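You operate a simulated robot arm through the tools that you are given. There is no shell and no other tool.

You are at the controls of a simulated robot arm. One attempt, no reset.

TASK
Top up the colour pots. At the end: the blue dropper bottle from the top of the far table stands where the clear tall beaker stood; there are three colour pots on the photo board, made up from those on the top of the far table; the pink lens pad stands on top of the brown wooden block; the clear tall beaker from the top of the far table stands where the pink lens pad stood; whatever was shut is shut again. Leave all else as you found it, and nothing knocked over. Set down upright: colour pot.
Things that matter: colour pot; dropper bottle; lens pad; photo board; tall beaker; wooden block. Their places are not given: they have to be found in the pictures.

The check looks at the end state, three seconds after you hand in, the way a careful person would. Anything else that was tipped, shoved, dropped, spilled or broken makes it a failure.

THE ROBOT
A 6-joint arm with a two-finger gripper, fixed in place. Base frame: the origin is at the foot of the arm, x ahead of it, y to its left, z up; the work surface is at about z = 0. Lengths are in mm, angles in degrees, forces in N, time in s.
With the tool pointing down near the work surface it reaches from about 240 to 620 mm from the base axis. Its first joint turns from -66.0 to 66.0 degrees. Payload 1.37 kg.
The tool frame sits at the grasp point between the pads (the TCP): z along the fingers, y along the line on which they close. The tips reach 22 mm beyond it. The gripper opens to 92 mm. The gripper's body begins 65 mm behind the TCP.
Orientation is told as [roll, pitch, yaw] about the base's x, y, z axes, in that order, counted from this pose: with the fingers straight down and closing along the base's y, the tool's x points along the base's -x, its y along +y and its z along -z.

THE INTERFACE
- The arm moves only by the tool send_rows. Its argument "targets" is a list of rows, each an object of numbers (a shift or turn left out is 0, a gripper value left out holds the last): "x", "y", "z": the shift along the tool's x, y, z in mm; "ax", "ay", "az": the turn, a rotation vector about the tool's x, y, z in degrees; "fingers": the opening, from 0 (shut) to 1 (fully open). In form: [{"x": .., "y": .., "z": .., "ax": .., "ay": .., "az": .., "fingers": ..}, ...]. A call has 1 to 20 rows; each row is the pose to reach, as a shift and turn from the pose commanded when the call began, along the tool's axes at that moment. A row lasts 0.2 s, in which the tool goes at most 50 mm and 8.6 degrees; a call with a longer step from one row to the next is refused whole, and so is a gripper value outside its range. Where a pose cannot be reached the arm comes as near as it can. A force on the tool above 40 N (or 10 N above the force at the start of the call, whichever is more), or a blocked arm, ends the call early, and 0.2 s more pass. The fingers move at their own pace and stop on an object; they squeeze with about 26 N. The grip force told is the motor's: it shows also when the fingers shut on nothing. Time passes only in rows, and 0.2 s behind the last, so rows that repeat a pose let the fingers close. It gives the time, the measured TCP pose, the force on the tool (base axes), the opening and the grip force at its end, in the units of the frame above (readings bear some noise), with the torque about the TCP (base axes, N m) and any sound that the robot's microphone picked up.
- Cameras (640 x 400 px; columns grow to the right, rows downward): "scene" is fixed at [41.6, -438.1, 559.3]; the picture's right is [0.63, -0.77, 0.00], its down [-0.56, -0.46, -0.68] and it looks along [0.53, 0.43, -0.73] (base axes); focal length 214 px, centre (320, 200). "wrist" rides on the gripper at [71, 19, -102] in the tool frame; the picture's right is [-0.26, 0.97, 0.00], its down [-0.75, -0.20, -0.62] and it looks along [-0.60, -0.16, 0.78] (tool axes); focal length 280 px, centre (320, 200).
- snapshot(camera): a new picture of that camera. The clock stands still meanwhile.
- pixel_to_xyz(camera, pixels): for up to 12 pixels [column, row] of the newest picture of that camera ("zoom" is the newest enlarged one), the place [x, y, z] in the base frame of the surface seen there, good to about 3 mm, but the place of the scene camera against the robot may be out by one fixed shift of up to 18 mm in any direction. The clock stands still meanwhile.
- zoom(camera, box): a new picture of the part [left, top, right, bottom] of that camera's present view, enlarged. The clock stands still meanwhile.
- close_job(): hands the job in; it is judged then, once.

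Open the gripper and draw the arm clear of the work before you hand the job in, unless the task says otherwise.

The tools are called by a JSON object that holds its "fn" and its "kwargs". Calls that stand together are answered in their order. send_rows: Moves the arm, as the interface text tells. Its arguments: {"type":"object","properties":{"targets":{"type":"array"}},"required":["targets"]} The other tools are called the same way: snapshot (camera) takes a picture; pixel_to_xyz (camera, pixels) gives the place of the surface under pixels of a picture; zoom (camera, box) takes an enlarged picture of a part of a camera's view; close_job () hands the job in.

At the start:

```text
clock: 0.0
position: [459.0, 74.8, 269.5]
orientation: [0.0, 0.0, 0.0]
force: [0.6, -0.2, -0.1]
moment: [-0.02, -0.03, 0.0]
grip_width: 91.9
grip_force: 0.0
```

scene: 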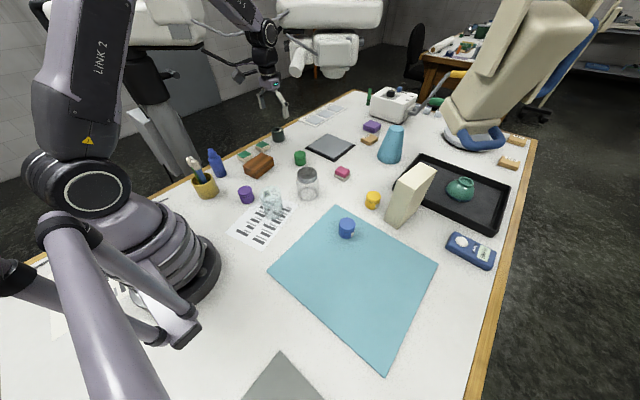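
wrist: 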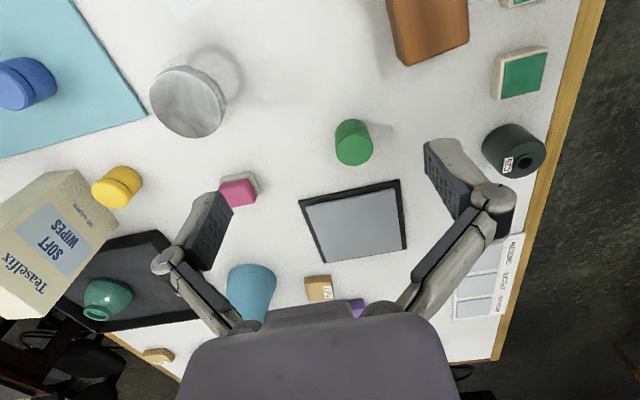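

I start by looking more closely: the scene picture shows a table with pots (green ~300,157, purple ~246,195, yellow ~372,200, blue ~346,228), a pink pad ~342,173 and a brown block ~258,165. I enlarge several parts.

{"fn": "zoom", "kwargs": {"camera": "scene", "box": [180, 120, 340, 250]}}

{"fn": "zoom", "kwargs": {"camera": "scene", "box": [300, 80, 540, 280]}}

{"fn": "zoom", "kwargs": {"camera": "scene", "box": [220, 180, 320, 250]}}

```text
3.08 times, centred on (260, 185) of scene
```

zoom: 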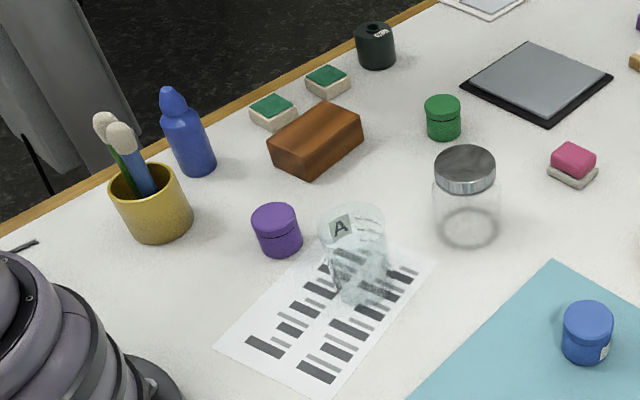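

```text
2.00 times, centred on (420, 180) of scene
```

zoom: 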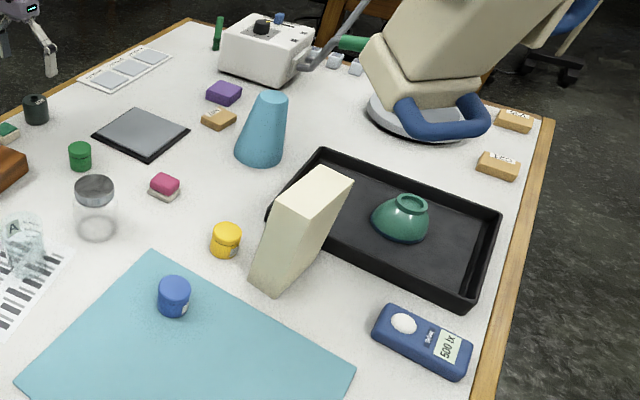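

```text
5.71 times, centred on (270, 215) of scene
```

zoom: 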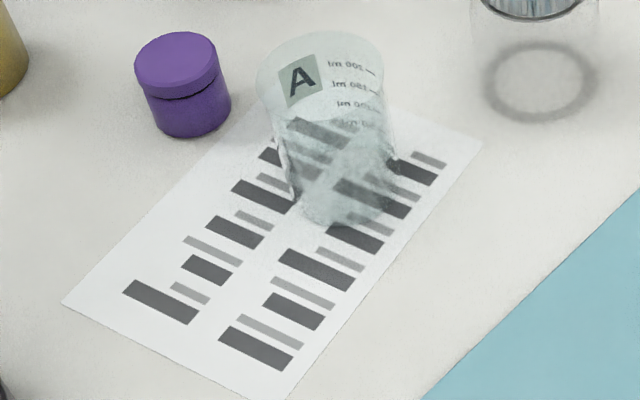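

The pink item (342,173), the jar, the grey plate (330,147), the teal sheet and the grey square (280,380) need a closer look so I can tell which is the photo board and what the pad is made of.

{"fn": "zoom", "kwargs": {"camera": "scene", "box": [290, 130, 390, 200]}}

{"fn": "zoom", "kwargs": {"camera": "scene", "box": [200, 240, 460, 400]}}

{"fn": "zoom", "kwargs": {"camera": "scene", "box": [280, 70, 440, 160]}}

{"fn": "zoom", "kwargs": {"camera": "scene", "box": [400, 20, 560, 130]}}

{"fn": "zoom", "kwargs": {"camera": "wrist", "box": [140, 120, 440, 320]}}

{"fn": "zoom", "kwargs": {"camera": "wrist", "box": [0, 40, 260, 220]}}

```text
5.71 times, centred on (340, 165) of scene
```

zoom: 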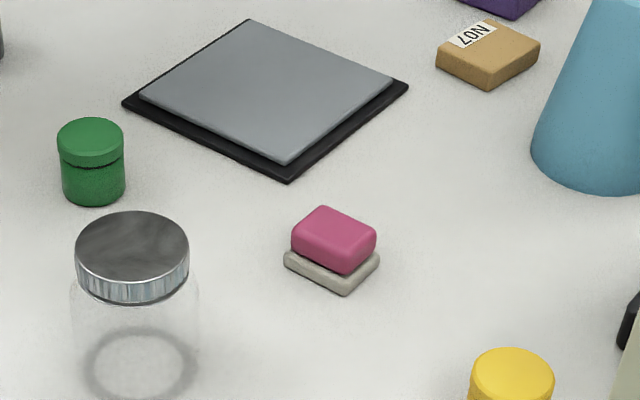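

```text
2.46 times, centred on (330, 320) of scene
```

zoom: 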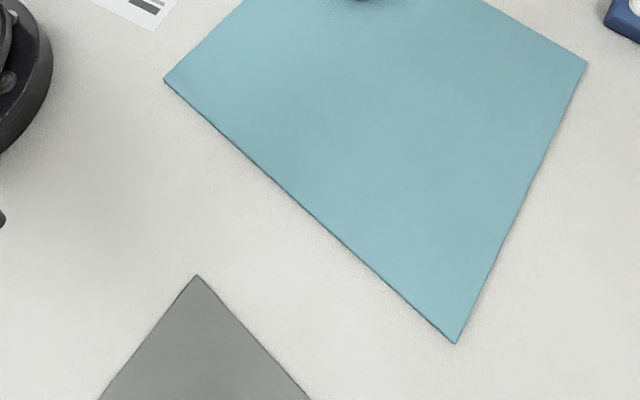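

```text
4.00 times, centred on (360, 115) of scene
```

zoom: 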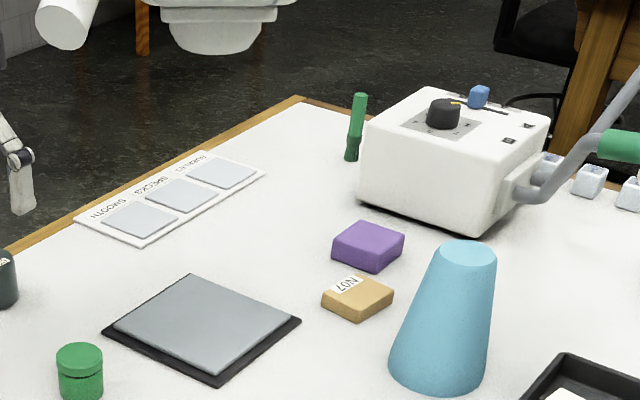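

```text
3.64 times, centred on (480, 75) of scene
```

zoom: 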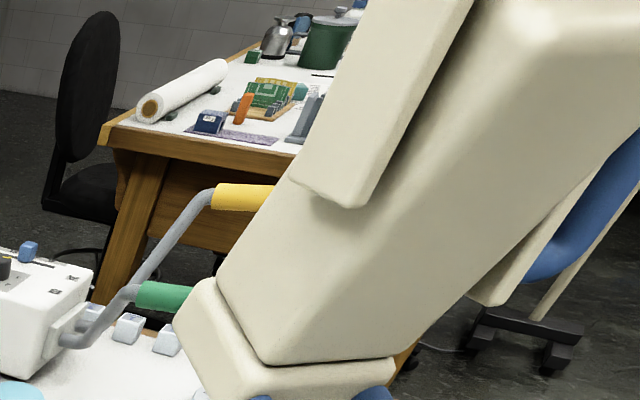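

```text
2.00 times, centred on (290, 220) of wrist
```

zoom: 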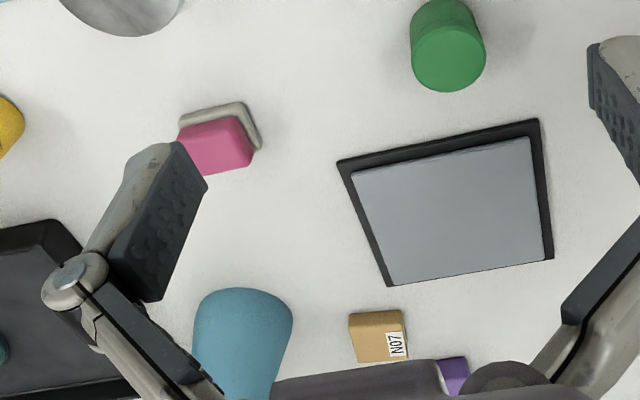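

```text
2.22 times, centred on (130, 130) of wrist
```

zoom: 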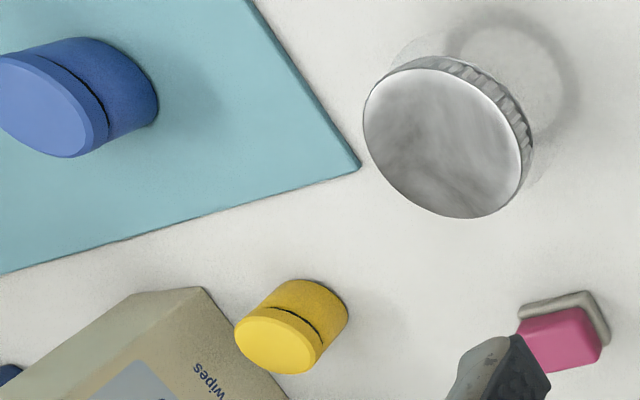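

The blue pot already stands on the large teal sheet, so I take that sheet to be the photo board, which needs two more pots. I read the places of the objects from both cameras to find the scene camera's fixed shift.

{"fn": "snapshot", "kwargs": {"camera": "scene"}}

{"fn": "snapshot", "kwargs": {"camera": "wrist"}}

{"fn": "pixel_to_xyz", "kwargs": {"camera": "scene", "pixels": [[300, 152], [246, 190], [373, 194], [346, 222], [343, 168], [258, 160], [215, 153], [271, 190], [307, 171], [334, 207], [437, 265], [271, 269]]}}

{"fn": "pixel_to_xyz", "kwargs": {"camera": "wrist", "pixels": [[353, 150], [120, 186], [238, 193], [25, 85], [185, 100], [432, 30], [147, 115], [400, 182], [405, 250], [320, 262], [300, 201], [512, 148]]}}

{"fn": "pixel_to_xyz", "kwargs": {"camera": "scene", "pixels": [[355, 145], [331, 161], [306, 148], [333, 133], [310, 145], [280, 135], [386, 376], [300, 162], [246, 201], [372, 207], [346, 238], [268, 220]]}}

```text
taken
```

scene: 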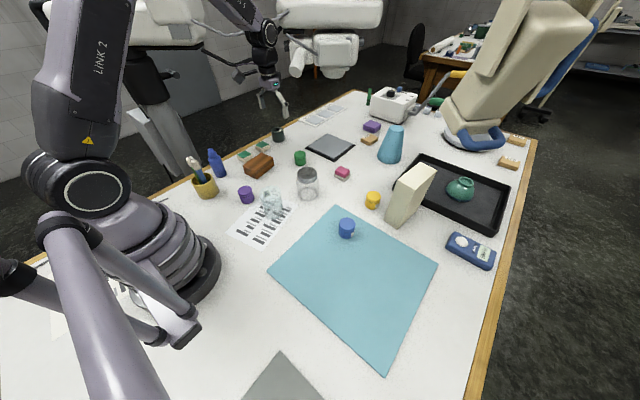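

```text
taken
```

wrist: 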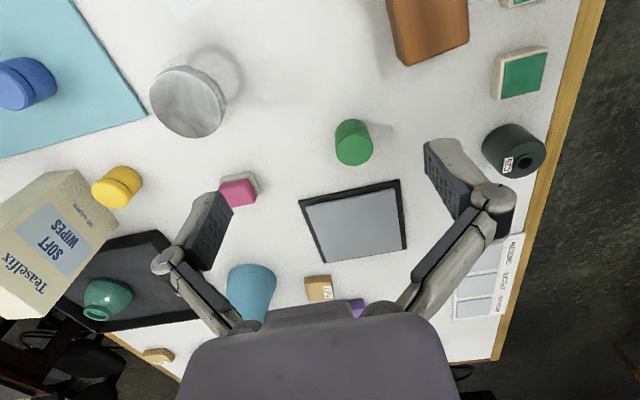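

```text
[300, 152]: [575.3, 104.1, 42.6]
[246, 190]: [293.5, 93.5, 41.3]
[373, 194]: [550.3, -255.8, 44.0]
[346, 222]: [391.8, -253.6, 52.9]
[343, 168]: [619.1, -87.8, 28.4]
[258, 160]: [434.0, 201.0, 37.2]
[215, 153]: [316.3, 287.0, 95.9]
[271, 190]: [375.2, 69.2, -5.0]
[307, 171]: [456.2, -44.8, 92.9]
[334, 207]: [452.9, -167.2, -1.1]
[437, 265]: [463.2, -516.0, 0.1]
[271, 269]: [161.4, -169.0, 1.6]
```

```text
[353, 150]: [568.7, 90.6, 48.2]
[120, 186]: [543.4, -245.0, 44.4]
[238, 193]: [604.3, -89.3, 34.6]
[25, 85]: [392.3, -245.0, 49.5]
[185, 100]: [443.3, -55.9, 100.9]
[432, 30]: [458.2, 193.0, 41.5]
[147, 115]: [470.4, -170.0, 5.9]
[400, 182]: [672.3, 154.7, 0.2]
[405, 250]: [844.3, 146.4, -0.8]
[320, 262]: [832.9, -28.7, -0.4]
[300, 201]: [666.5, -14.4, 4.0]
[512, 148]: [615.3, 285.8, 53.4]
```

```text
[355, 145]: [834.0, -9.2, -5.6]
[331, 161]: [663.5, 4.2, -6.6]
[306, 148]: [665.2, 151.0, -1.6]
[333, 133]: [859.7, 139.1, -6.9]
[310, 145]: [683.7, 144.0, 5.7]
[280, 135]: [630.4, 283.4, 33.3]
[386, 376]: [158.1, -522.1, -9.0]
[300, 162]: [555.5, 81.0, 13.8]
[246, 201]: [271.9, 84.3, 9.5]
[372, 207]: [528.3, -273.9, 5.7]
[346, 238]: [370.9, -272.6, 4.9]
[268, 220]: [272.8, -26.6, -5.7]
```

Wrist readings put the pink pad near (604,-89), the green pot near (569,90) and the board's corner near (470,-170). I move down toward the pad for a nearer wrist view.

{"fn": "send_rows", "kwargs": {"targets": [{"x": -8, "y": -32, "z": 20}, {"x": -16, "y": -65, "z": 40}, {"x": -24, "y": -98, "z": 60}, {"x": -31, "y": -130, "z": 80}]}}

{"fn": "snapshot", "kwargs": {"camera": "wrist"}}

{"fn": "zoom", "kwargs": {"camera": "wrist", "box": [220, 120, 420, 245]}}

```text
clock: 1.0
position: [488.5, -55.7, 191.2]
orientation: [-0.1, 0.1, 0.0]
force: [-0.8, 0.0, -0.5]
moment: [-0.02, 0.03, 0.0]
grip_width: 92.0
grip_force: 0.0
```

```text
taken
```

wrist: 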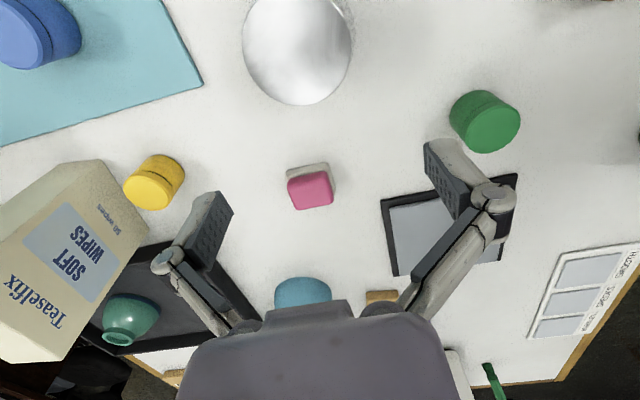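

```text
3.20 times, centred on (320, 182) of wrist
```

zoom: 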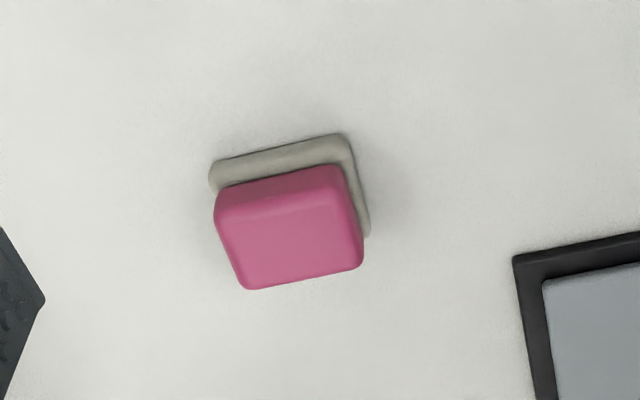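

The pad sits square to the base axes (same tilt as the grey plate's edge). I read its top edges and base edges in the enlarged picture.

{"fn": "pixel_to_xyz", "kwargs": {"camera": "zoom", "pixels": [[295, 240], [230, 230], [355, 215], [225, 215], [345, 175], [240, 270], [350, 250], [270, 155], [345, 145], [357, 200], [280, 120], [215, 170]]}}

{"fn": "pixel_to_xyz", "kwargs": {"camera": "wrist", "pixels": [[310, 192], [495, 125], [155, 185], [203, 85], [300, 70], [381, 200], [519, 173], [395, 275], [302, 290], [380, 295], [480, 98], [33, 42]]}}

```text
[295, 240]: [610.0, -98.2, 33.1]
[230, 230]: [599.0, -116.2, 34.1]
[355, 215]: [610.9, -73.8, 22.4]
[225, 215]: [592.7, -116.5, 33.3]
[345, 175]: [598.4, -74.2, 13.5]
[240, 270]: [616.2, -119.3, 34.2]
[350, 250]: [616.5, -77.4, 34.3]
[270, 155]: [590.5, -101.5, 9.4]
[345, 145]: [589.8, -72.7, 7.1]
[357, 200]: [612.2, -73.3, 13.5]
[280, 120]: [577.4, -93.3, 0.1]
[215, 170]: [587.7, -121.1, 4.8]
```

```text
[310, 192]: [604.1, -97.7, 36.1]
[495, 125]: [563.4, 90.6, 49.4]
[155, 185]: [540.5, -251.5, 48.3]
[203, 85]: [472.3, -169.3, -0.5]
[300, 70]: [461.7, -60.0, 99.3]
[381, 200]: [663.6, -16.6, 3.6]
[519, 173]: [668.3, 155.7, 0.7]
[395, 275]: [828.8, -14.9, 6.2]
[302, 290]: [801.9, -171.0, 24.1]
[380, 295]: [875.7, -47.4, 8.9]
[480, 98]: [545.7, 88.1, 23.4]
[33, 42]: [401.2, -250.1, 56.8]
```

The pad's pink top spans about y -119…-75 and x 592…619, so its centre is near (605,-97) with the top at z≈34. Next I turn the tool by 90° and back off to look at the beaker, purple pot, block and bottle.

{"fn": "send_rows", "kwargs": {"targets": [{"x": 14.5, "y": -5.9, "z": -6.3, "az": -8.18}, {"x": 29, "y": -11.8, "z": -12.6, "az": -16.36}, {"x": 43.5, "y": -17.7, "z": -18.9, "az": -24.5}, {"x": 58, "y": -23.6, "z": -25.2, "az": -32.7}, {"x": 72.5, "y": -29.5, "z": -31.5, "az": -40.9}, {"x": 87, "y": -35.4, "z": -37.8, "az": -49.1}, {"x": 101.5, "y": -41.3, "z": -44.1, "az": -57.3}, {"x": 116, "y": -47.2, "z": -50.4, "az": -65.4}, {"x": 130.5, "y": -53.1, "z": -56.7, "az": -73.6}, {"x": 145, "y": -59, "z": -63, "az": -81.8}, {"x": 160, "y": -65, "z": -69, "az": -90}, {"x": 160, "y": -65, "z": -69, "az": -90}]}}

{"fn": "snapshot", "kwargs": {"camera": "wrist"}}

{"fn": "snapshot", "kwargs": {"camera": "scene"}}

```text
clock: 3.6
position: [328.5, -121.4, 260.4]
orientation: [0.0, 0.0, 90.1]
force: [0.9, 0.6, -0.1]
moment: [0.0, -0.05, 0.01]
grip_width: 91.8
grip_force: 0.0
```

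```text
taken
```

wrist: 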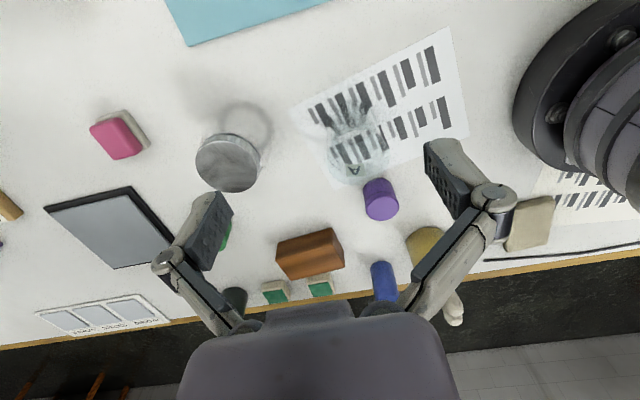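

```text
taken
```

scene: 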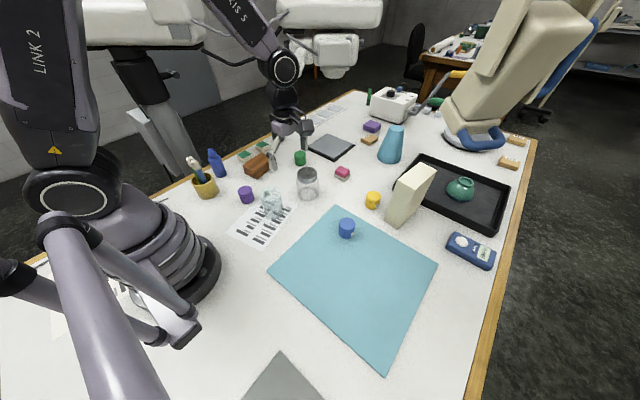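

Now the wrist view shows the beaker (~355,145), purple pot (380,198), block (310,253) and bottle (383,280); I enlarge those.

{"fn": "zoom", "kwargs": {"camera": "wrist", "box": [280, 60, 440, 220]}}

{"fn": "pixel_to_xyz", "kwargs": {"camera": "zoom", "pixels": [[300, 270], [220, 250], [400, 250], [240, 170], [340, 130], [380, 330], [345, 290], [290, 305], [230, 290], [330, 205], [375, 205], [300, 320]]}}

{"fn": "zoom", "kwargs": {"camera": "wrist", "box": [240, 200, 440, 325]}}

{"fn": "pixel_to_xyz", "kwargs": {"camera": "wrist", "pixels": [[330, 230], [276, 244], [343, 252], [282, 262], [310, 245], [383, 268], [380, 186], [380, 200], [366, 184], [394, 182], [341, 180], [375, 165]]}}

```text
2.50 times, centred on (360, 140) of wrist
```

zoom: 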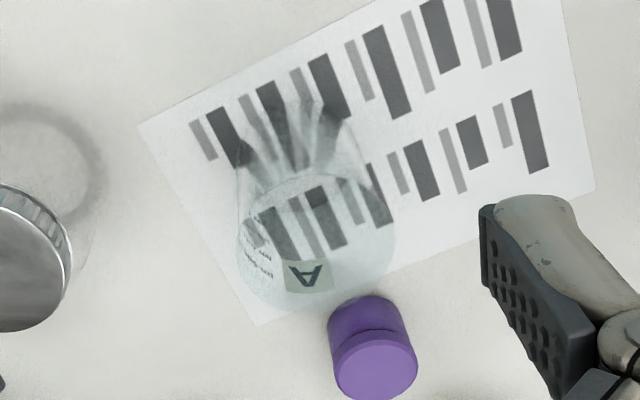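

```text
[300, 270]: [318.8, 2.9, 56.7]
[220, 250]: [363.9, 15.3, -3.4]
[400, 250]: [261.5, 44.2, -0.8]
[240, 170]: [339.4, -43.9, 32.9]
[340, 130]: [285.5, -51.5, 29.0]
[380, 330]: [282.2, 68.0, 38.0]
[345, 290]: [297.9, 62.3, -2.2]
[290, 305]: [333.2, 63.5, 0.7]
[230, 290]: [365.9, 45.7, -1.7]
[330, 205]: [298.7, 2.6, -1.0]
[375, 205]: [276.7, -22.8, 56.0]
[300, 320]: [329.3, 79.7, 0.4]
```

```text
3.20 times, centred on (340, 262) of wrist
```

zoom: 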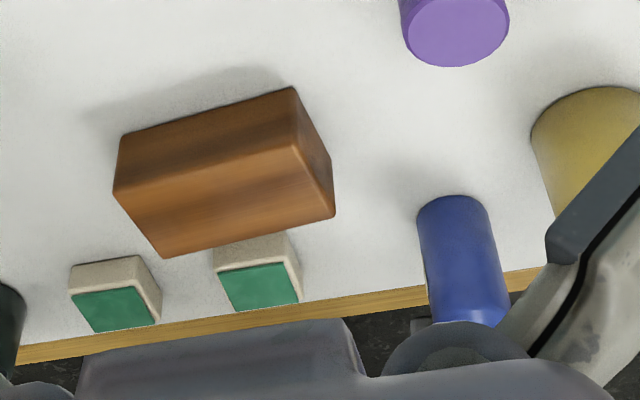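

```text
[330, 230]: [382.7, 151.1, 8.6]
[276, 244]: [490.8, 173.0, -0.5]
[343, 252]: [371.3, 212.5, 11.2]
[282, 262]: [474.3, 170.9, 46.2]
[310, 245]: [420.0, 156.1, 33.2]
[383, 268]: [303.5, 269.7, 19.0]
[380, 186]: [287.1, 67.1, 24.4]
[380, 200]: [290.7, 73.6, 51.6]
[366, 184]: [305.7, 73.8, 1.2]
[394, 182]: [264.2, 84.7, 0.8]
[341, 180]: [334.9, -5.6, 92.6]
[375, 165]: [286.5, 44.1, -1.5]
```

The block's top face shows in the newest enlarged picture with corners near (118,192), (298,150), (330,213), (168,253); I read those and inner points along with the bottle.

{"fn": "pixel_to_xyz", "kwargs": {"camera": "zoom", "pixels": [[120, 194], [296, 152], [328, 211], [168, 250], [225, 200], [125, 140], [290, 92], [330, 165], [455, 250], [455, 200], [425, 215], [488, 210]]}}

{"fn": "pixel_to_xyz", "kwargs": {"camera": "scene", "pixels": [[215, 150], [211, 163], [217, 165], [223, 163], [218, 177], [213, 175], [224, 172]]}}

```text
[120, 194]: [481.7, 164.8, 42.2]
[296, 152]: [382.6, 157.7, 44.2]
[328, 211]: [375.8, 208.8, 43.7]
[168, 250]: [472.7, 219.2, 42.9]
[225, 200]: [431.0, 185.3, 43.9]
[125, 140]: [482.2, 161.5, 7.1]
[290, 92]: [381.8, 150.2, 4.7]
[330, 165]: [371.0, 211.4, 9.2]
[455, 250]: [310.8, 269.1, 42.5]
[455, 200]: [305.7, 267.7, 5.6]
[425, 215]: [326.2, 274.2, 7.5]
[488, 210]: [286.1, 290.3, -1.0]
```

```text
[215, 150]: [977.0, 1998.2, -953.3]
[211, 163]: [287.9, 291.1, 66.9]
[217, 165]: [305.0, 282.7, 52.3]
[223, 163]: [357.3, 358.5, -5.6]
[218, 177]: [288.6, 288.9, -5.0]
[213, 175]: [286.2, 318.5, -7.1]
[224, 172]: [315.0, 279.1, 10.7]
```

The block's top centre is about (428,187.5) at z≈43.5, turned about 5°, long side roughly along x. I go above the pink pad with the tool back at yaw 0.

{"fn": "send_rows", "kwargs": {"targets": [{"x": -2, "y": -25, "z": 10, "az": 8.18}, {"x": -4, "y": -50, "z": 20, "az": 16.36}, {"x": -6, "y": -75, "z": 30, "az": 24.5}, {"x": -8, "y": -100, "z": 40, "az": 32.7}, {"x": -10, "y": -125, "z": 50, "az": 40.9}, {"x": -12, "y": -150, "z": 60, "az": 49.1}, {"x": -14, "y": -175, "z": 70, "az": 57.3}, {"x": -16, "y": -200, "z": 80, "az": 65.4}, {"x": -18, "y": -225, "z": 90, "az": 73.6}, {"x": -20, "y": -250, "z": 100, "az": 81.8}, {"x": -23, "y": -275, "z": 110, "az": 90}, {"x": -23, "y": -275, "z": 110, "az": 90}]}}

{"fn": "snapshot", "kwargs": {"camera": "wrist"}}

{"fn": "zoom", "kwargs": {"camera": "scene", "box": [270, 100, 430, 210]}}

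```text
clock: 6.2
position: [604.9, -98.5, 150.1]
orientation: [0.1, -0.1, -0.1]
force: [-0.1, -0.8, -0.1]
moment: [-0.03, 0.03, 0.02]
grip_width: 92.0
grip_force: 0.0
```

```text
taken
```

wrist: 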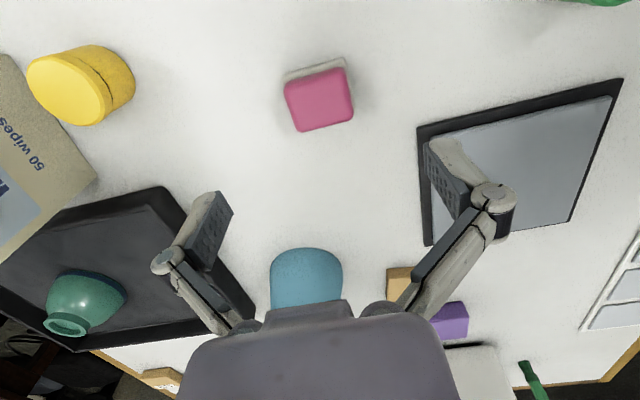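

```text
3.64 times, centred on (350, 155) of scene
```

zoom: 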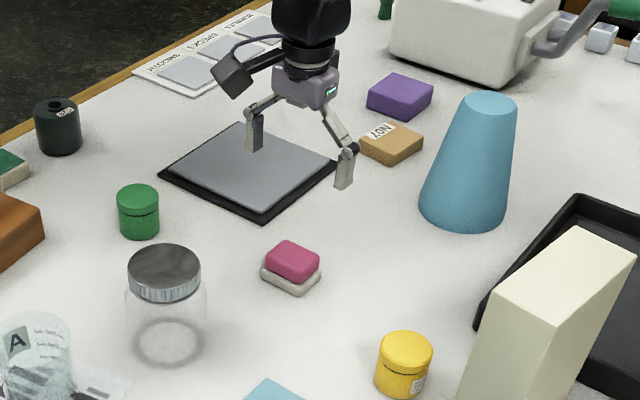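

The pad's top centre appears at (320,101), which matches where the tool axis meets z≈34 (320,99). I read the pad edges once more before descending.

{"fn": "pixel_to_xyz", "kwargs": {"camera": "wrist", "pixels": [[319, 102], [287, 100], [351, 98], [316, 80], [323, 126], [290, 70], [340, 62], [300, 128], [350, 118]]}}

```text
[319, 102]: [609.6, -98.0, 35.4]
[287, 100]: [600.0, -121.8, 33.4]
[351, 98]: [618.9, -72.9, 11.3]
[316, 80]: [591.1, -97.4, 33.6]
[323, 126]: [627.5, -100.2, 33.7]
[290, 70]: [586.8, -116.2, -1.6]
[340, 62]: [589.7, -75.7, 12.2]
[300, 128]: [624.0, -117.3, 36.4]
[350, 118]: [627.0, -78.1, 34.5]
```

The pad's pink part spans x 590–628, y -121…-76, so centre is about (609,-98.5). I descend with fingers open to z≈36, so the tips are just above its grey base.

{"fn": "send_rows", "kwargs": {"targets": [{"x": -2, "y": -1.5, "z": 35}, {"x": -3, "y": -1.5, "z": 70}, {"x": -3, "y": -1.5, "z": 95}, {"x": -3, "y": -1.5, "z": 108}, {"x": -3, "y": -1.5, "z": 114}, {"x": -3, "y": -1.5, "z": 114}]}}

{"fn": "snapshot", "kwargs": {"camera": "wrist"}}

{"fn": "zoom", "kwargs": {"camera": "scene", "box": [300, 120, 400, 200]}}

```text
clock: 7.6
position: [606.3, -100.2, 35.2]
orientation: [-0.1, -0.1, -0.1]
force: [-0.5, -0.1, -0.1]
moment: [0.0, -0.01, -0.04]
grip_width: 91.9
grip_force: 0.1
```

```text
taken
```

wrist: 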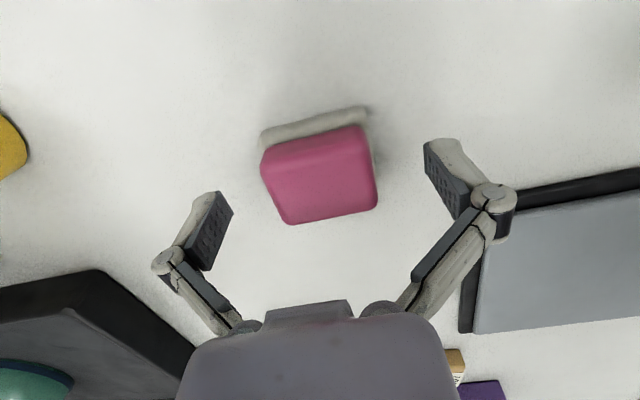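

```text
5.00 times, centred on (350, 160) of scene
```

zoom: 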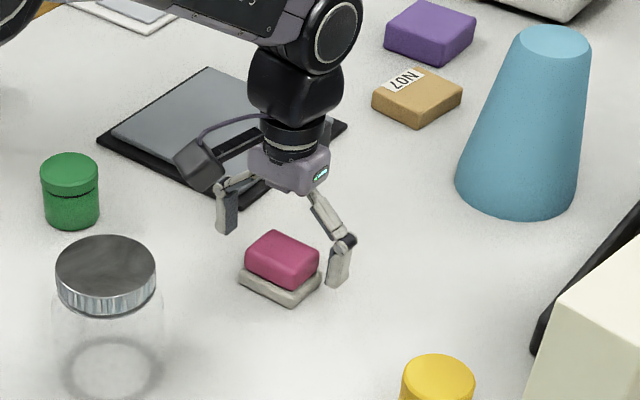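

The fingers straddle the pad; I check the pad's current readings against the TCP before closing.

{"fn": "pixel_to_xyz", "kwargs": {"camera": "wrist", "pixels": [[320, 172], [265, 170], [372, 165], [310, 135], [330, 212], [262, 140], [366, 112], [290, 220], [376, 200]]}}

```text
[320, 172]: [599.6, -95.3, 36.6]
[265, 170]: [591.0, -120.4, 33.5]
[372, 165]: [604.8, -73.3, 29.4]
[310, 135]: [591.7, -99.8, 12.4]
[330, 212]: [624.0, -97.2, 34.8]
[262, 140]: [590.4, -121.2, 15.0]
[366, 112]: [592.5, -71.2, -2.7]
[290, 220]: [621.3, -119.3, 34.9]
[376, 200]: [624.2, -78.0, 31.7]
```

The pad is centred at about (605.5,-97), within 3 mm of the TCP; I close the fingers and wait.

{"fn": "send_rows", "kwargs": {"targets": [{"y": 2, "fingers": 1}, {"y": 2, "fingers": 0}, {"y": 2, "fingers": 0}, {"y": 2, "fingers": 0}, {"y": 2, "fingers": 0}, {"y": 2, "fingers": 0}]}}

{"fn": "snapshot", "kwargs": {"camera": "wrist"}}

```text
clock: 9.0
position: [608.1, -97.7, 36.5]
orientation: [0.0, 0.0, 0.0]
force: [-0.9, 0.3, 5.7]
moment: [0.02, 0.07, -0.01]
grip_width: 48.9
grip_force: 26.0
```

```text
taken
```

wrist: 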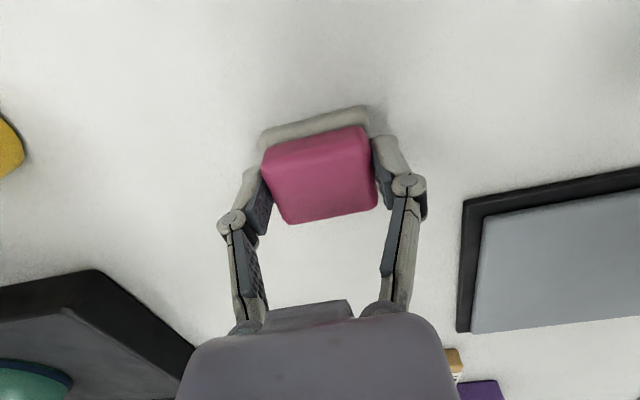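

The fingers hold the pad at 48.9 mm with 26 N. I lift it slowly and look whether the grey base comes along.

{"fn": "send_rows", "kwargs": {"targets": [{"z": -3}, {"z": -10}, {"z": -25}, {"z": -45}, {"z": -70}, {"z": -70}]}}

{"fn": "snapshot", "kwargs": {"camera": "wrist"}}

{"fn": "zoom", "kwargs": {"camera": "scene", "box": [300, 120, 400, 200]}}

```text
clock: 10.4
position: [607.3, -97.5, 105.0]
orientation: [0.0, 0.0, 0.1]
force: [-0.1, -0.5, 0.4]
moment: [0.02, -0.02, -0.02]
grip_width: 0.0
grip_force: 26.0
```

```text
taken
```

wrist: 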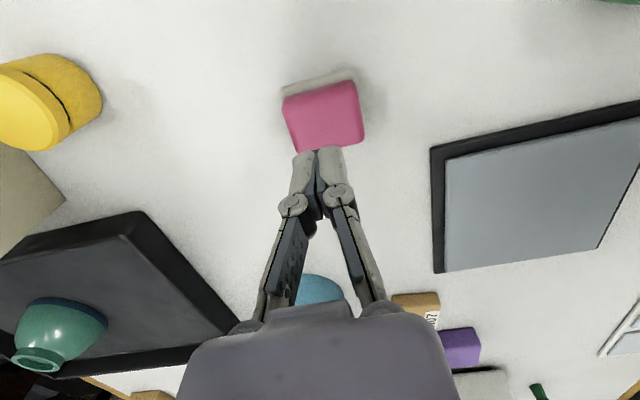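

```text
5.00 times, centred on (350, 160) of scene
```

zoom: 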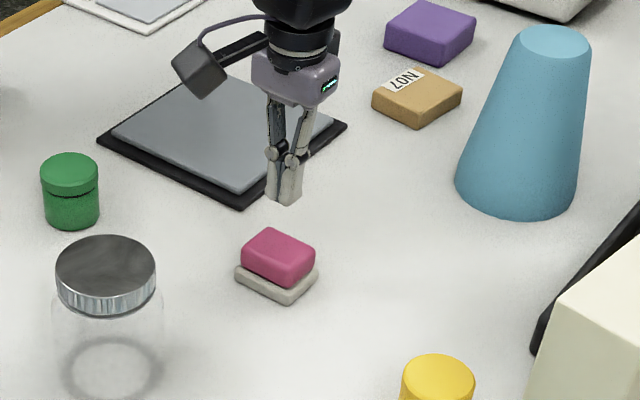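

The grip slipped: the opening reads 0 and the pad is still on the table, roughly where it was (wrist ~322,115). I open the fingers and measure the pad again.

{"fn": "send_rows", "kwargs": {"targets": [{"z": -40, "fingers": 1}, {"z": -40, "fingers": 1}, {"z": -40, "fingers": 1}, {"z": -40, "fingers": 1}, {"z": -40, "fingers": 1}, {"z": -40, "fingers": 1}]}}

{"fn": "snapshot", "kwargs": {"camera": "wrist"}}

{"fn": "zoom", "kwargs": {"camera": "wrist", "box": [260, 40, 390, 150]}}

{"fn": "pixel_to_xyz", "kwargs": {"camera": "wrist", "pixels": [[320, 103], [287, 100], [351, 98], [318, 84], [325, 126], [340, 69], [302, 126], [349, 118]]}}

```text
clock: 11.8
position: [606.3, -97.6, 146.1]
orientation: [0.0, 0.0, 0.0]
force: [0.0, 0.0, -0.3]
moment: [-0.01, 0.03, 0.0]
grip_width: 91.9
grip_force: 0.0
```

```text
taken
```

wrist: 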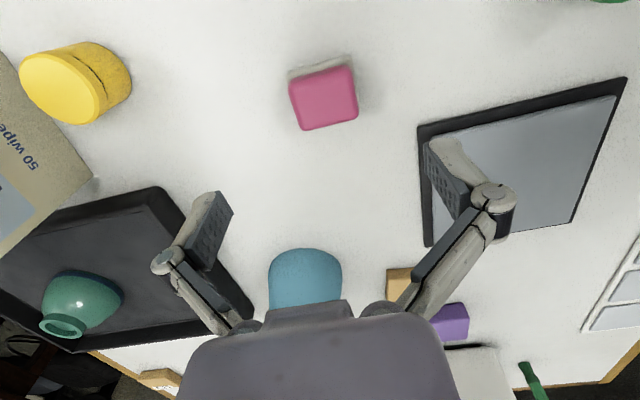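

```text
3.64 times, centred on (325, 95) of wrist
```

zoom: 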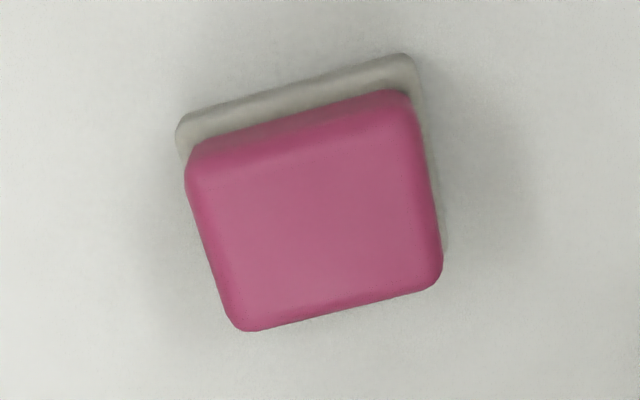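

```text
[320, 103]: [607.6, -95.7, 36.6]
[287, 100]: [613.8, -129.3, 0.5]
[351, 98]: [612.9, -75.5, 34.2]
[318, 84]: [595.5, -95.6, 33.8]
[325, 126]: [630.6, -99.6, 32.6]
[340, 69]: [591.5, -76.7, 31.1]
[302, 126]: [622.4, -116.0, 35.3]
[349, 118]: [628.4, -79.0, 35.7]
```

The pad (top ~ (607,-97), z≈35) is whole and barely shifted. This time I go lower, to z≈27 so the tips reach z≈5 and grip the base as well.

{"fn": "send_rows", "kwargs": {"targets": [{"y": 0, "z": 40}, {"z": 80}, {"z": 105}, {"z": 114}, {"z": 119}, {"z": 119, "fingers": 0}, {"z": 119, "fingers": 0}, {"z": 119, "fingers": 0}, {"z": 119, "fingers": 0}, {"z": 119, "fingers": 0}, {"z": 119, "fingers": 0}, {"z": 119, "fingers": 0}]}}

{"fn": "snapshot", "kwargs": {"camera": "wrist"}}

{"fn": "zoom", "kwargs": {"camera": "scene", "box": [310, 140, 370, 190]}}

```text
clock: 14.4
position: [606.4, -97.5, 27.2]
orientation: [0.0, 0.1, -0.1]
force: [-0.1, 0.1, 2.9]
moment: [0.0, 0.0, 0.03]
grip_width: 54.1
grip_force: 26.0
```

```text
taken
```

wrist: 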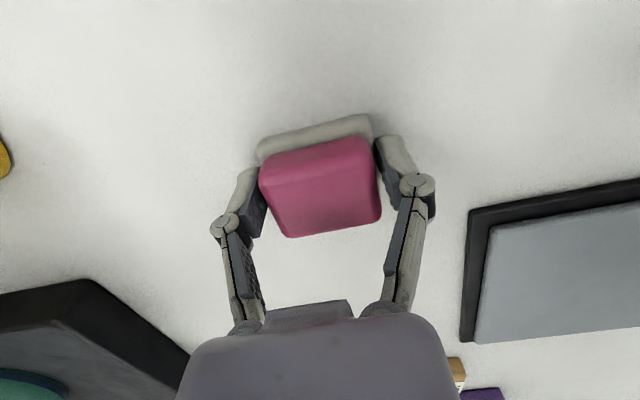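

```text
8.00 times, centred on (340, 165) of scene
```

zoom: 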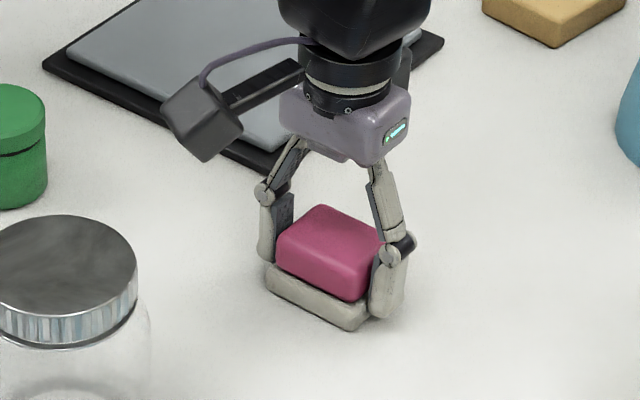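

The fingers now hold the base at 54 mm, centred along the pad. I lift slowly and look again.

{"fn": "send_rows", "kwargs": {"targets": [{"z": -2}, {"z": -5}, {"z": -10}, {"z": -18}, {"z": -28}, {"z": -40}, {"z": -40}]}}

{"fn": "snapshot", "kwargs": {"camera": "wrist"}}

{"fn": "zoom", "kwargs": {"camera": "scene", "box": [310, 130, 370, 180]}}

```text
clock: 16.0
position: [606.3, -96.9, 65.0]
orientation: [0.0, -0.1, 0.0]
force: [-0.6, 0.6, -0.9]
moment: [-0.03, -0.01, -0.01]
grip_width: 53.7
grip_force: 26.1
```

```text
taken
```

wrist: 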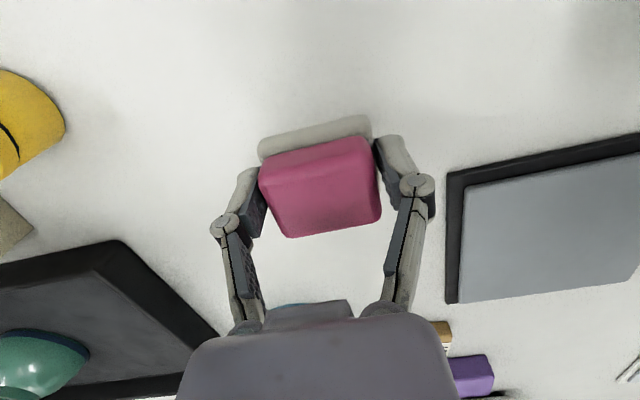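

```text
8.00 times, centred on (340, 155) of scene
```

zoom: 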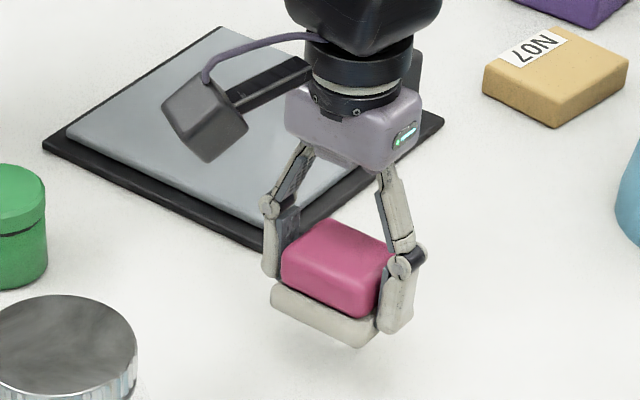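

The whole pad (pink with grey base) is up in the fingers, its bottom about 27 mm below the TCP. I raise it further and carry it over the block, turning 95° so the pad's long side lies along the block.

{"fn": "send_rows", "kwargs": {"targets": [{"z": -40}, {"z": -80}, {"z": -103}, {"x": 15, "y": 23.7, "z": -103, "az": -7.9}, {"x": 29.9, "y": 47.3, "z": -103, "az": -15.8}, {"x": 44.9, "y": 71, "z": -103, "az": -23.75}, {"x": 59.8, "y": 94.7, "z": -103, "az": -31.7}, {"x": 74.8, "y": 118.3, "z": -103, "az": -39.6}, {"x": 89.8, "y": 142, "z": -103, "az": -47.5}, {"x": 104.7, "y": 165.7, "z": -103, "az": -55.4}, {"x": 119.7, "y": 189.3, "z": -103, "az": -63.3}, {"x": 134.6, "y": 213, "z": -103, "az": -71.25}, {"x": 149.6, "y": 236.7, "z": -103, "az": -79.2}, {"x": 164.5, "y": 260.3, "z": -103, "az": -87.1}, {"x": 179.5, "y": 284, "z": -103, "az": -95}, {"x": 179.5, "y": 284, "z": -103, "az": -95}]}}

{"fn": "snapshot", "kwargs": {"camera": "wrist"}}

{"fn": "zoom", "kwargs": {"camera": "scene", "box": [190, 90, 350, 200]}}

```text
clock: 19.4
position: [428.1, 186.5, 169.5]
orientation: [0.0, 0.0, 95.1]
force: [-0.2, 0.7, -0.6]
moment: [-0.02, 0.02, -0.03]
grip_width: 54.2
grip_force: 26.0
```

```text
taken
```

wrist: 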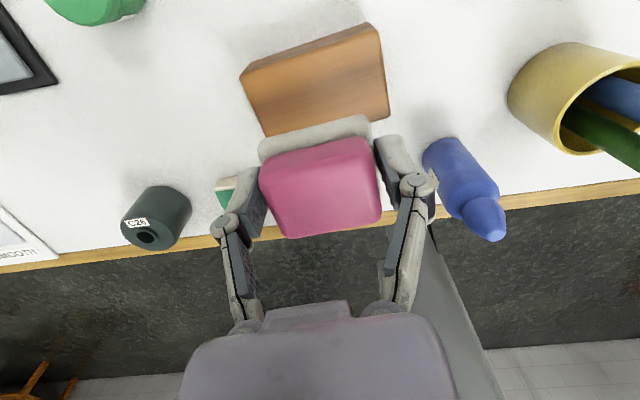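

```text
3.64 times, centred on (270, 145) of scene
```

zoom: 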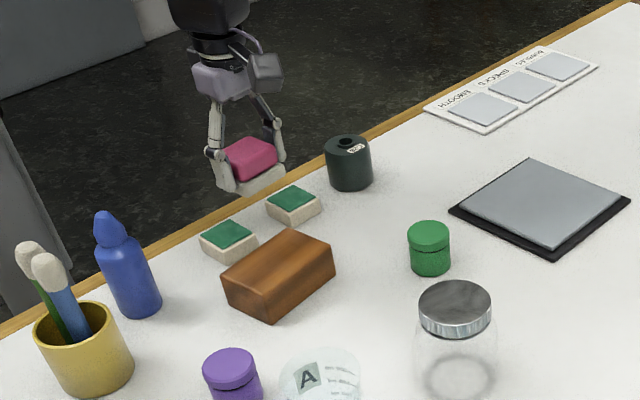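

The pad is over the block (block's top face at about (318,85) in the wrist view). I read the visible block-top corners to confirm its centre.

{"fn": "pixel_to_xyz", "kwargs": {"camera": "wrist", "pixels": [[246, 82], [376, 42], [386, 116], [266, 128], [318, 90], [300, 70]]}}

{"fn": "zoom", "kwargs": {"camera": "wrist", "box": [220, 10, 420, 140]}}

```text
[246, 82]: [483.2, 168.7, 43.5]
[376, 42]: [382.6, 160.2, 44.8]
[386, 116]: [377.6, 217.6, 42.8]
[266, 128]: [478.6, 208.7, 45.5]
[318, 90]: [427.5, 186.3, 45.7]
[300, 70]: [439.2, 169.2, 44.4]
```

```text
3.08 times, centred on (320, 75) of wrist
```

zoom: 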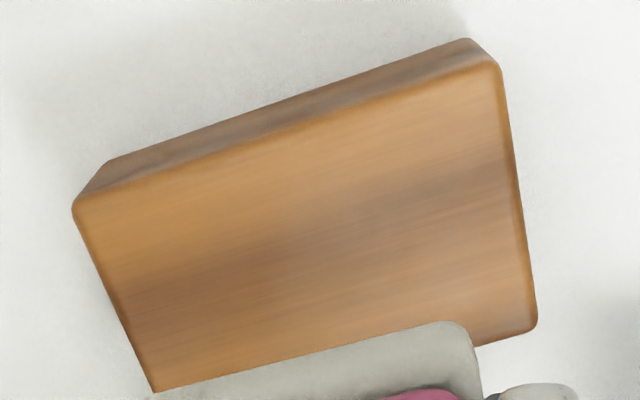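

Block centre reads about (429,190), top z≈44. I lower to just above contact in decreasing steps.

{"fn": "send_rows", "kwargs": {"targets": [{"x": -1, "z": 35}, {"x": -2, "z": 65}, {"x": -2, "z": 82}, {"x": -2, "z": 91}, {"x": -2, "z": 95}, {"x": -2, "z": 97}, {"x": -2, "z": 97}]}}

{"fn": "zoom", "kwargs": {"camera": "scene", "box": [220, 120, 310, 190]}}

```text
clock: 21.0
position: [428.3, 188.5, 70.9]
orientation: [0.1, 0.0, 95.0]
force: [-1.2, 0.0, 3.4]
moment: [0.01, 0.02, 0.01]
grip_width: 54.3
grip_force: 26.2
```

```text
5.71 times, centred on (265, 155) of scene
```

zoom: 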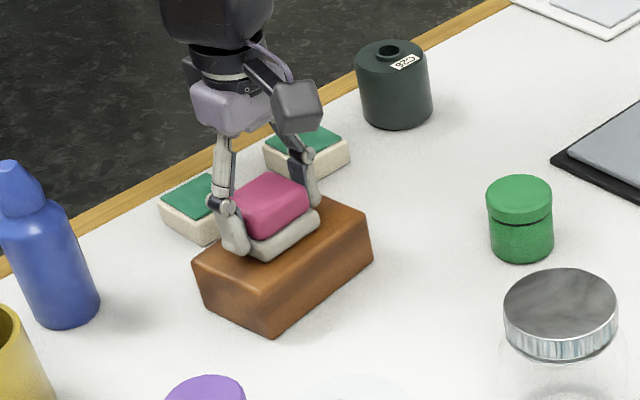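

The force reads +3.4 N in z at TCP z≈71, so the pad has touched the block's top. I open the fingers and draw straight up.

{"fn": "send_rows", "kwargs": {"targets": [{"fingers": 0.75}, {"fingers": 0.75}, {"fingers": 0.8}, {"z": -10}, {"z": -35}, {"z": -75}, {"z": -115}, {"z": -115}]}}

{"fn": "snapshot", "kwargs": {"camera": "wrist"}}

{"fn": "zoom", "kwargs": {"camera": "scene", "box": [190, 120, 320, 220]}}

```text
clock: 22.8
position: [426.6, 189.9, 189.4]
orientation: [0.0, -0.1, 95.1]
force: [0.8, -0.4, 0.0]
moment: [-0.01, 0.01, 0.03]
grip_width: 73.6
grip_force: 0.1
```

```text
taken
```

wrist: 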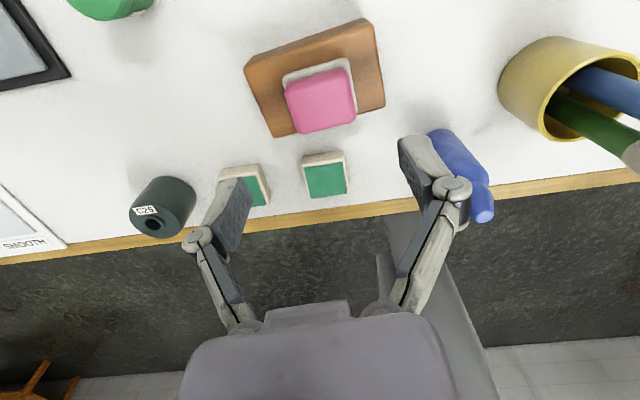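

```text
4.00 times, centred on (255, 170) of scene
```

zoom: 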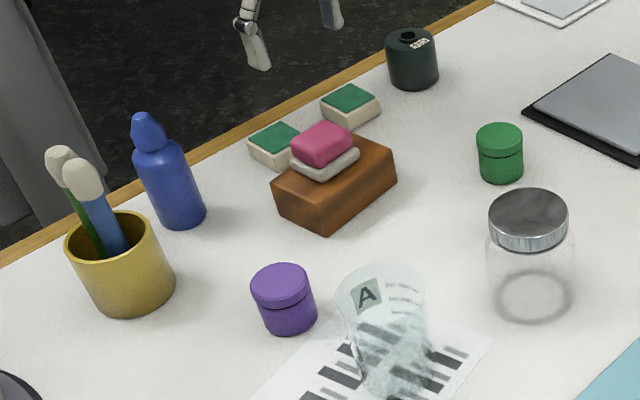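

The pad stands centred on the block. Next I move back to the -y side at z≈160 to get a nearer look at the glass beaker.

{"fn": "send_rows", "kwargs": {"targets": [{"x": 41.2, "y": 17.1, "fingers": 1}, {"x": 82.3, "y": 34.3}, {"x": 123.5, "y": 51.4, "az": 1}, {"x": 164.6, "y": 68.6, "az": 2}, {"x": 205.8, "y": 85.7, "az": 3}, {"x": 247, "y": 102.9, "z": 5, "az": 4}, {"x": 288, "y": 120, "z": 18, "az": 5}, {"x": 329.3, "y": 137.2, "z": 28, "az": 5}, {"x": 329.3, "y": 137.2, "z": 28, "az": 5}]}}

{"fn": "snapshot", "kwargs": {"camera": "wrist"}}

{"fn": "zoom", "kwargs": {"camera": "wrist", "box": [220, 0, 420, 160]}}

```text
clock: 24.8
position: [318.5, -152.0, 160.0]
orientation: [0.0, 0.1, 89.9]
force: [0.5, -0.6, -0.5]
moment: [0.03, 0.0, -0.01]
grip_width: 91.7
grip_force: 0.1
```

```text
taken
```

wrist: 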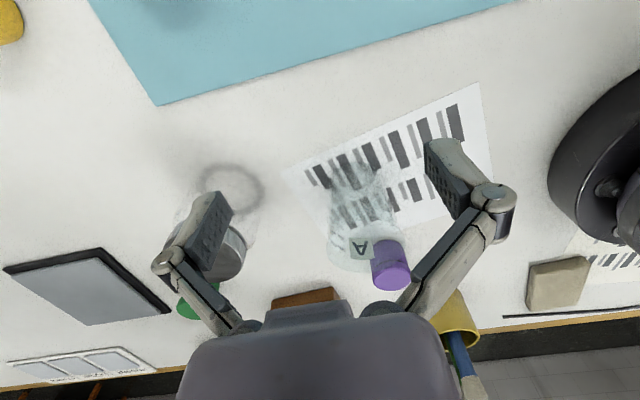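

```text
2.50 times, centred on (320, 80) of wrist
```

zoom: 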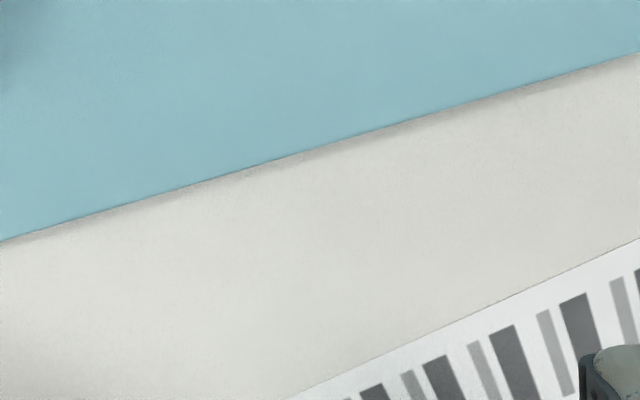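

The beaker appears at about (360,215) in the wrist view; I enlarge that part.

{"fn": "zoom", "kwargs": {"camera": "wrist", "box": [290, 140, 440, 290]}}

{"fn": "pixel_to_xyz", "kwargs": {"camera": "wrist", "pixels": [[360, 249], [390, 262], [372, 283], [392, 282], [409, 280], [375, 245], [331, 262], [350, 268]]}}

```text
2.67 times, centred on (365, 215) of wrist
```

zoom: 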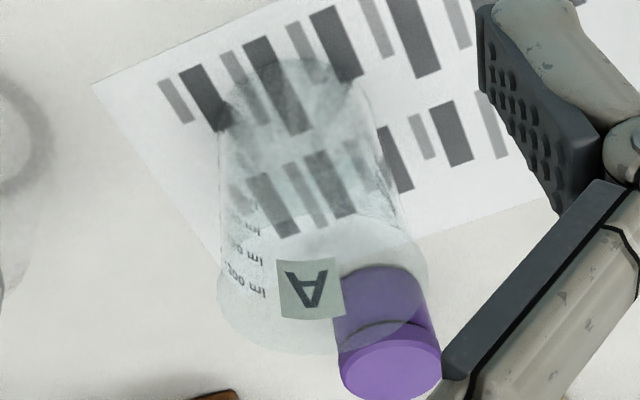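

```text
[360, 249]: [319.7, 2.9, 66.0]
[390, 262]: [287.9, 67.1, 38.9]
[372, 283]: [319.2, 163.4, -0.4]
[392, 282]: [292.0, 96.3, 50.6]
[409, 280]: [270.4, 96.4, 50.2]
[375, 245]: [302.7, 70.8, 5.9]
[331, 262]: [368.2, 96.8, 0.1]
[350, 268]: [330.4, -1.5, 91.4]
```

Two views fix the rim's centre at about (308,-34) with height ≈95 and diameter ≈70, and the base centre near (306,-37). I go above it at z=160, turning back to yaw 0.

{"fn": "send_rows", "kwargs": {"targets": [{"x": -10.5, "y": 1.1, "az": 8.18}, {"x": -20.9, "y": 2.3, "az": 16.36}, {"x": -31.4, "y": 3.4, "az": 24.5}, {"x": -41.8, "y": 4.5, "az": 32.7}, {"x": -52.3, "y": 5.7, "az": 40.9}, {"x": -62.7, "y": 6.8, "az": 49.1}, {"x": -73.2, "y": 8, "az": 57.3}, {"x": -83.6, "y": 9.1, "az": 65.4}, {"x": -94, "y": 10.2, "az": 73.6}, {"x": -104.5, "y": 11.4, "az": 81.8}, {"x": -115, "y": 12.5, "az": 90}, {"x": -115, "y": 12.5, "az": 90}]}}

{"fn": "snapshot", "kwargs": {"camera": "wrist"}}

{"fn": "zoom", "kwargs": {"camera": "scene", "box": [210, 130, 340, 230]}}

```text
clock: 27.4
position: [307.9, -35.7, 159.8]
orientation: [0.0, 0.0, 0.0]
force: [-0.2, -1.0, -0.1]
moment: [0.01, 0.01, 0.01]
grip_width: 92.1
grip_force: 0.0
```

```text
taken
```

wrist: 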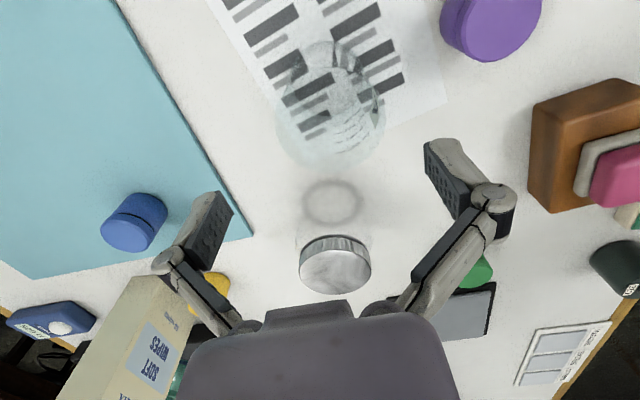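

```text
4.00 times, centred on (275, 180) of scene
```

zoom: 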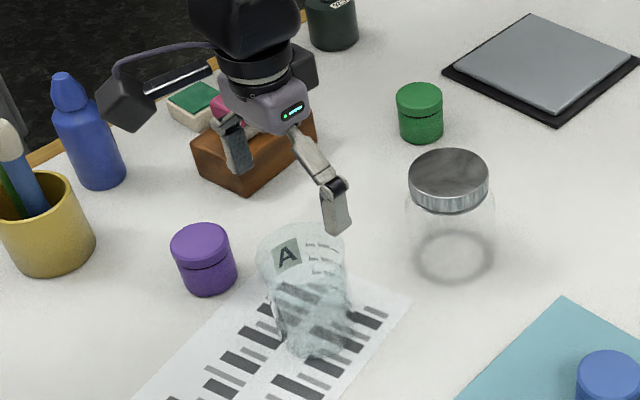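

The beaker now shows at about (330,105) in the wrist view; I enlarge it to check centring under the tool axis.

{"fn": "zoom", "kwargs": {"camera": "wrist", "box": [250, 20, 410, 180]}}

```text
2.50 times, centred on (330, 100) of wrist
```

zoom: 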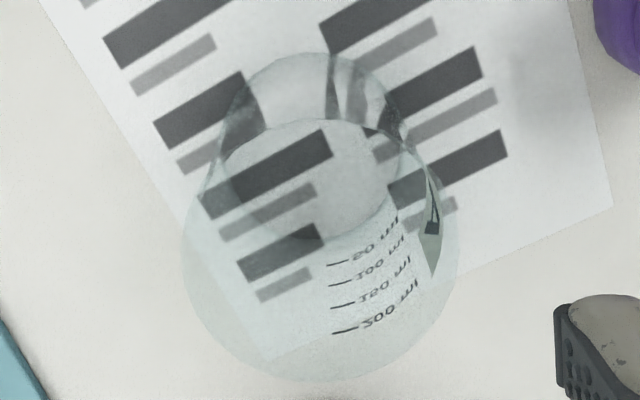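

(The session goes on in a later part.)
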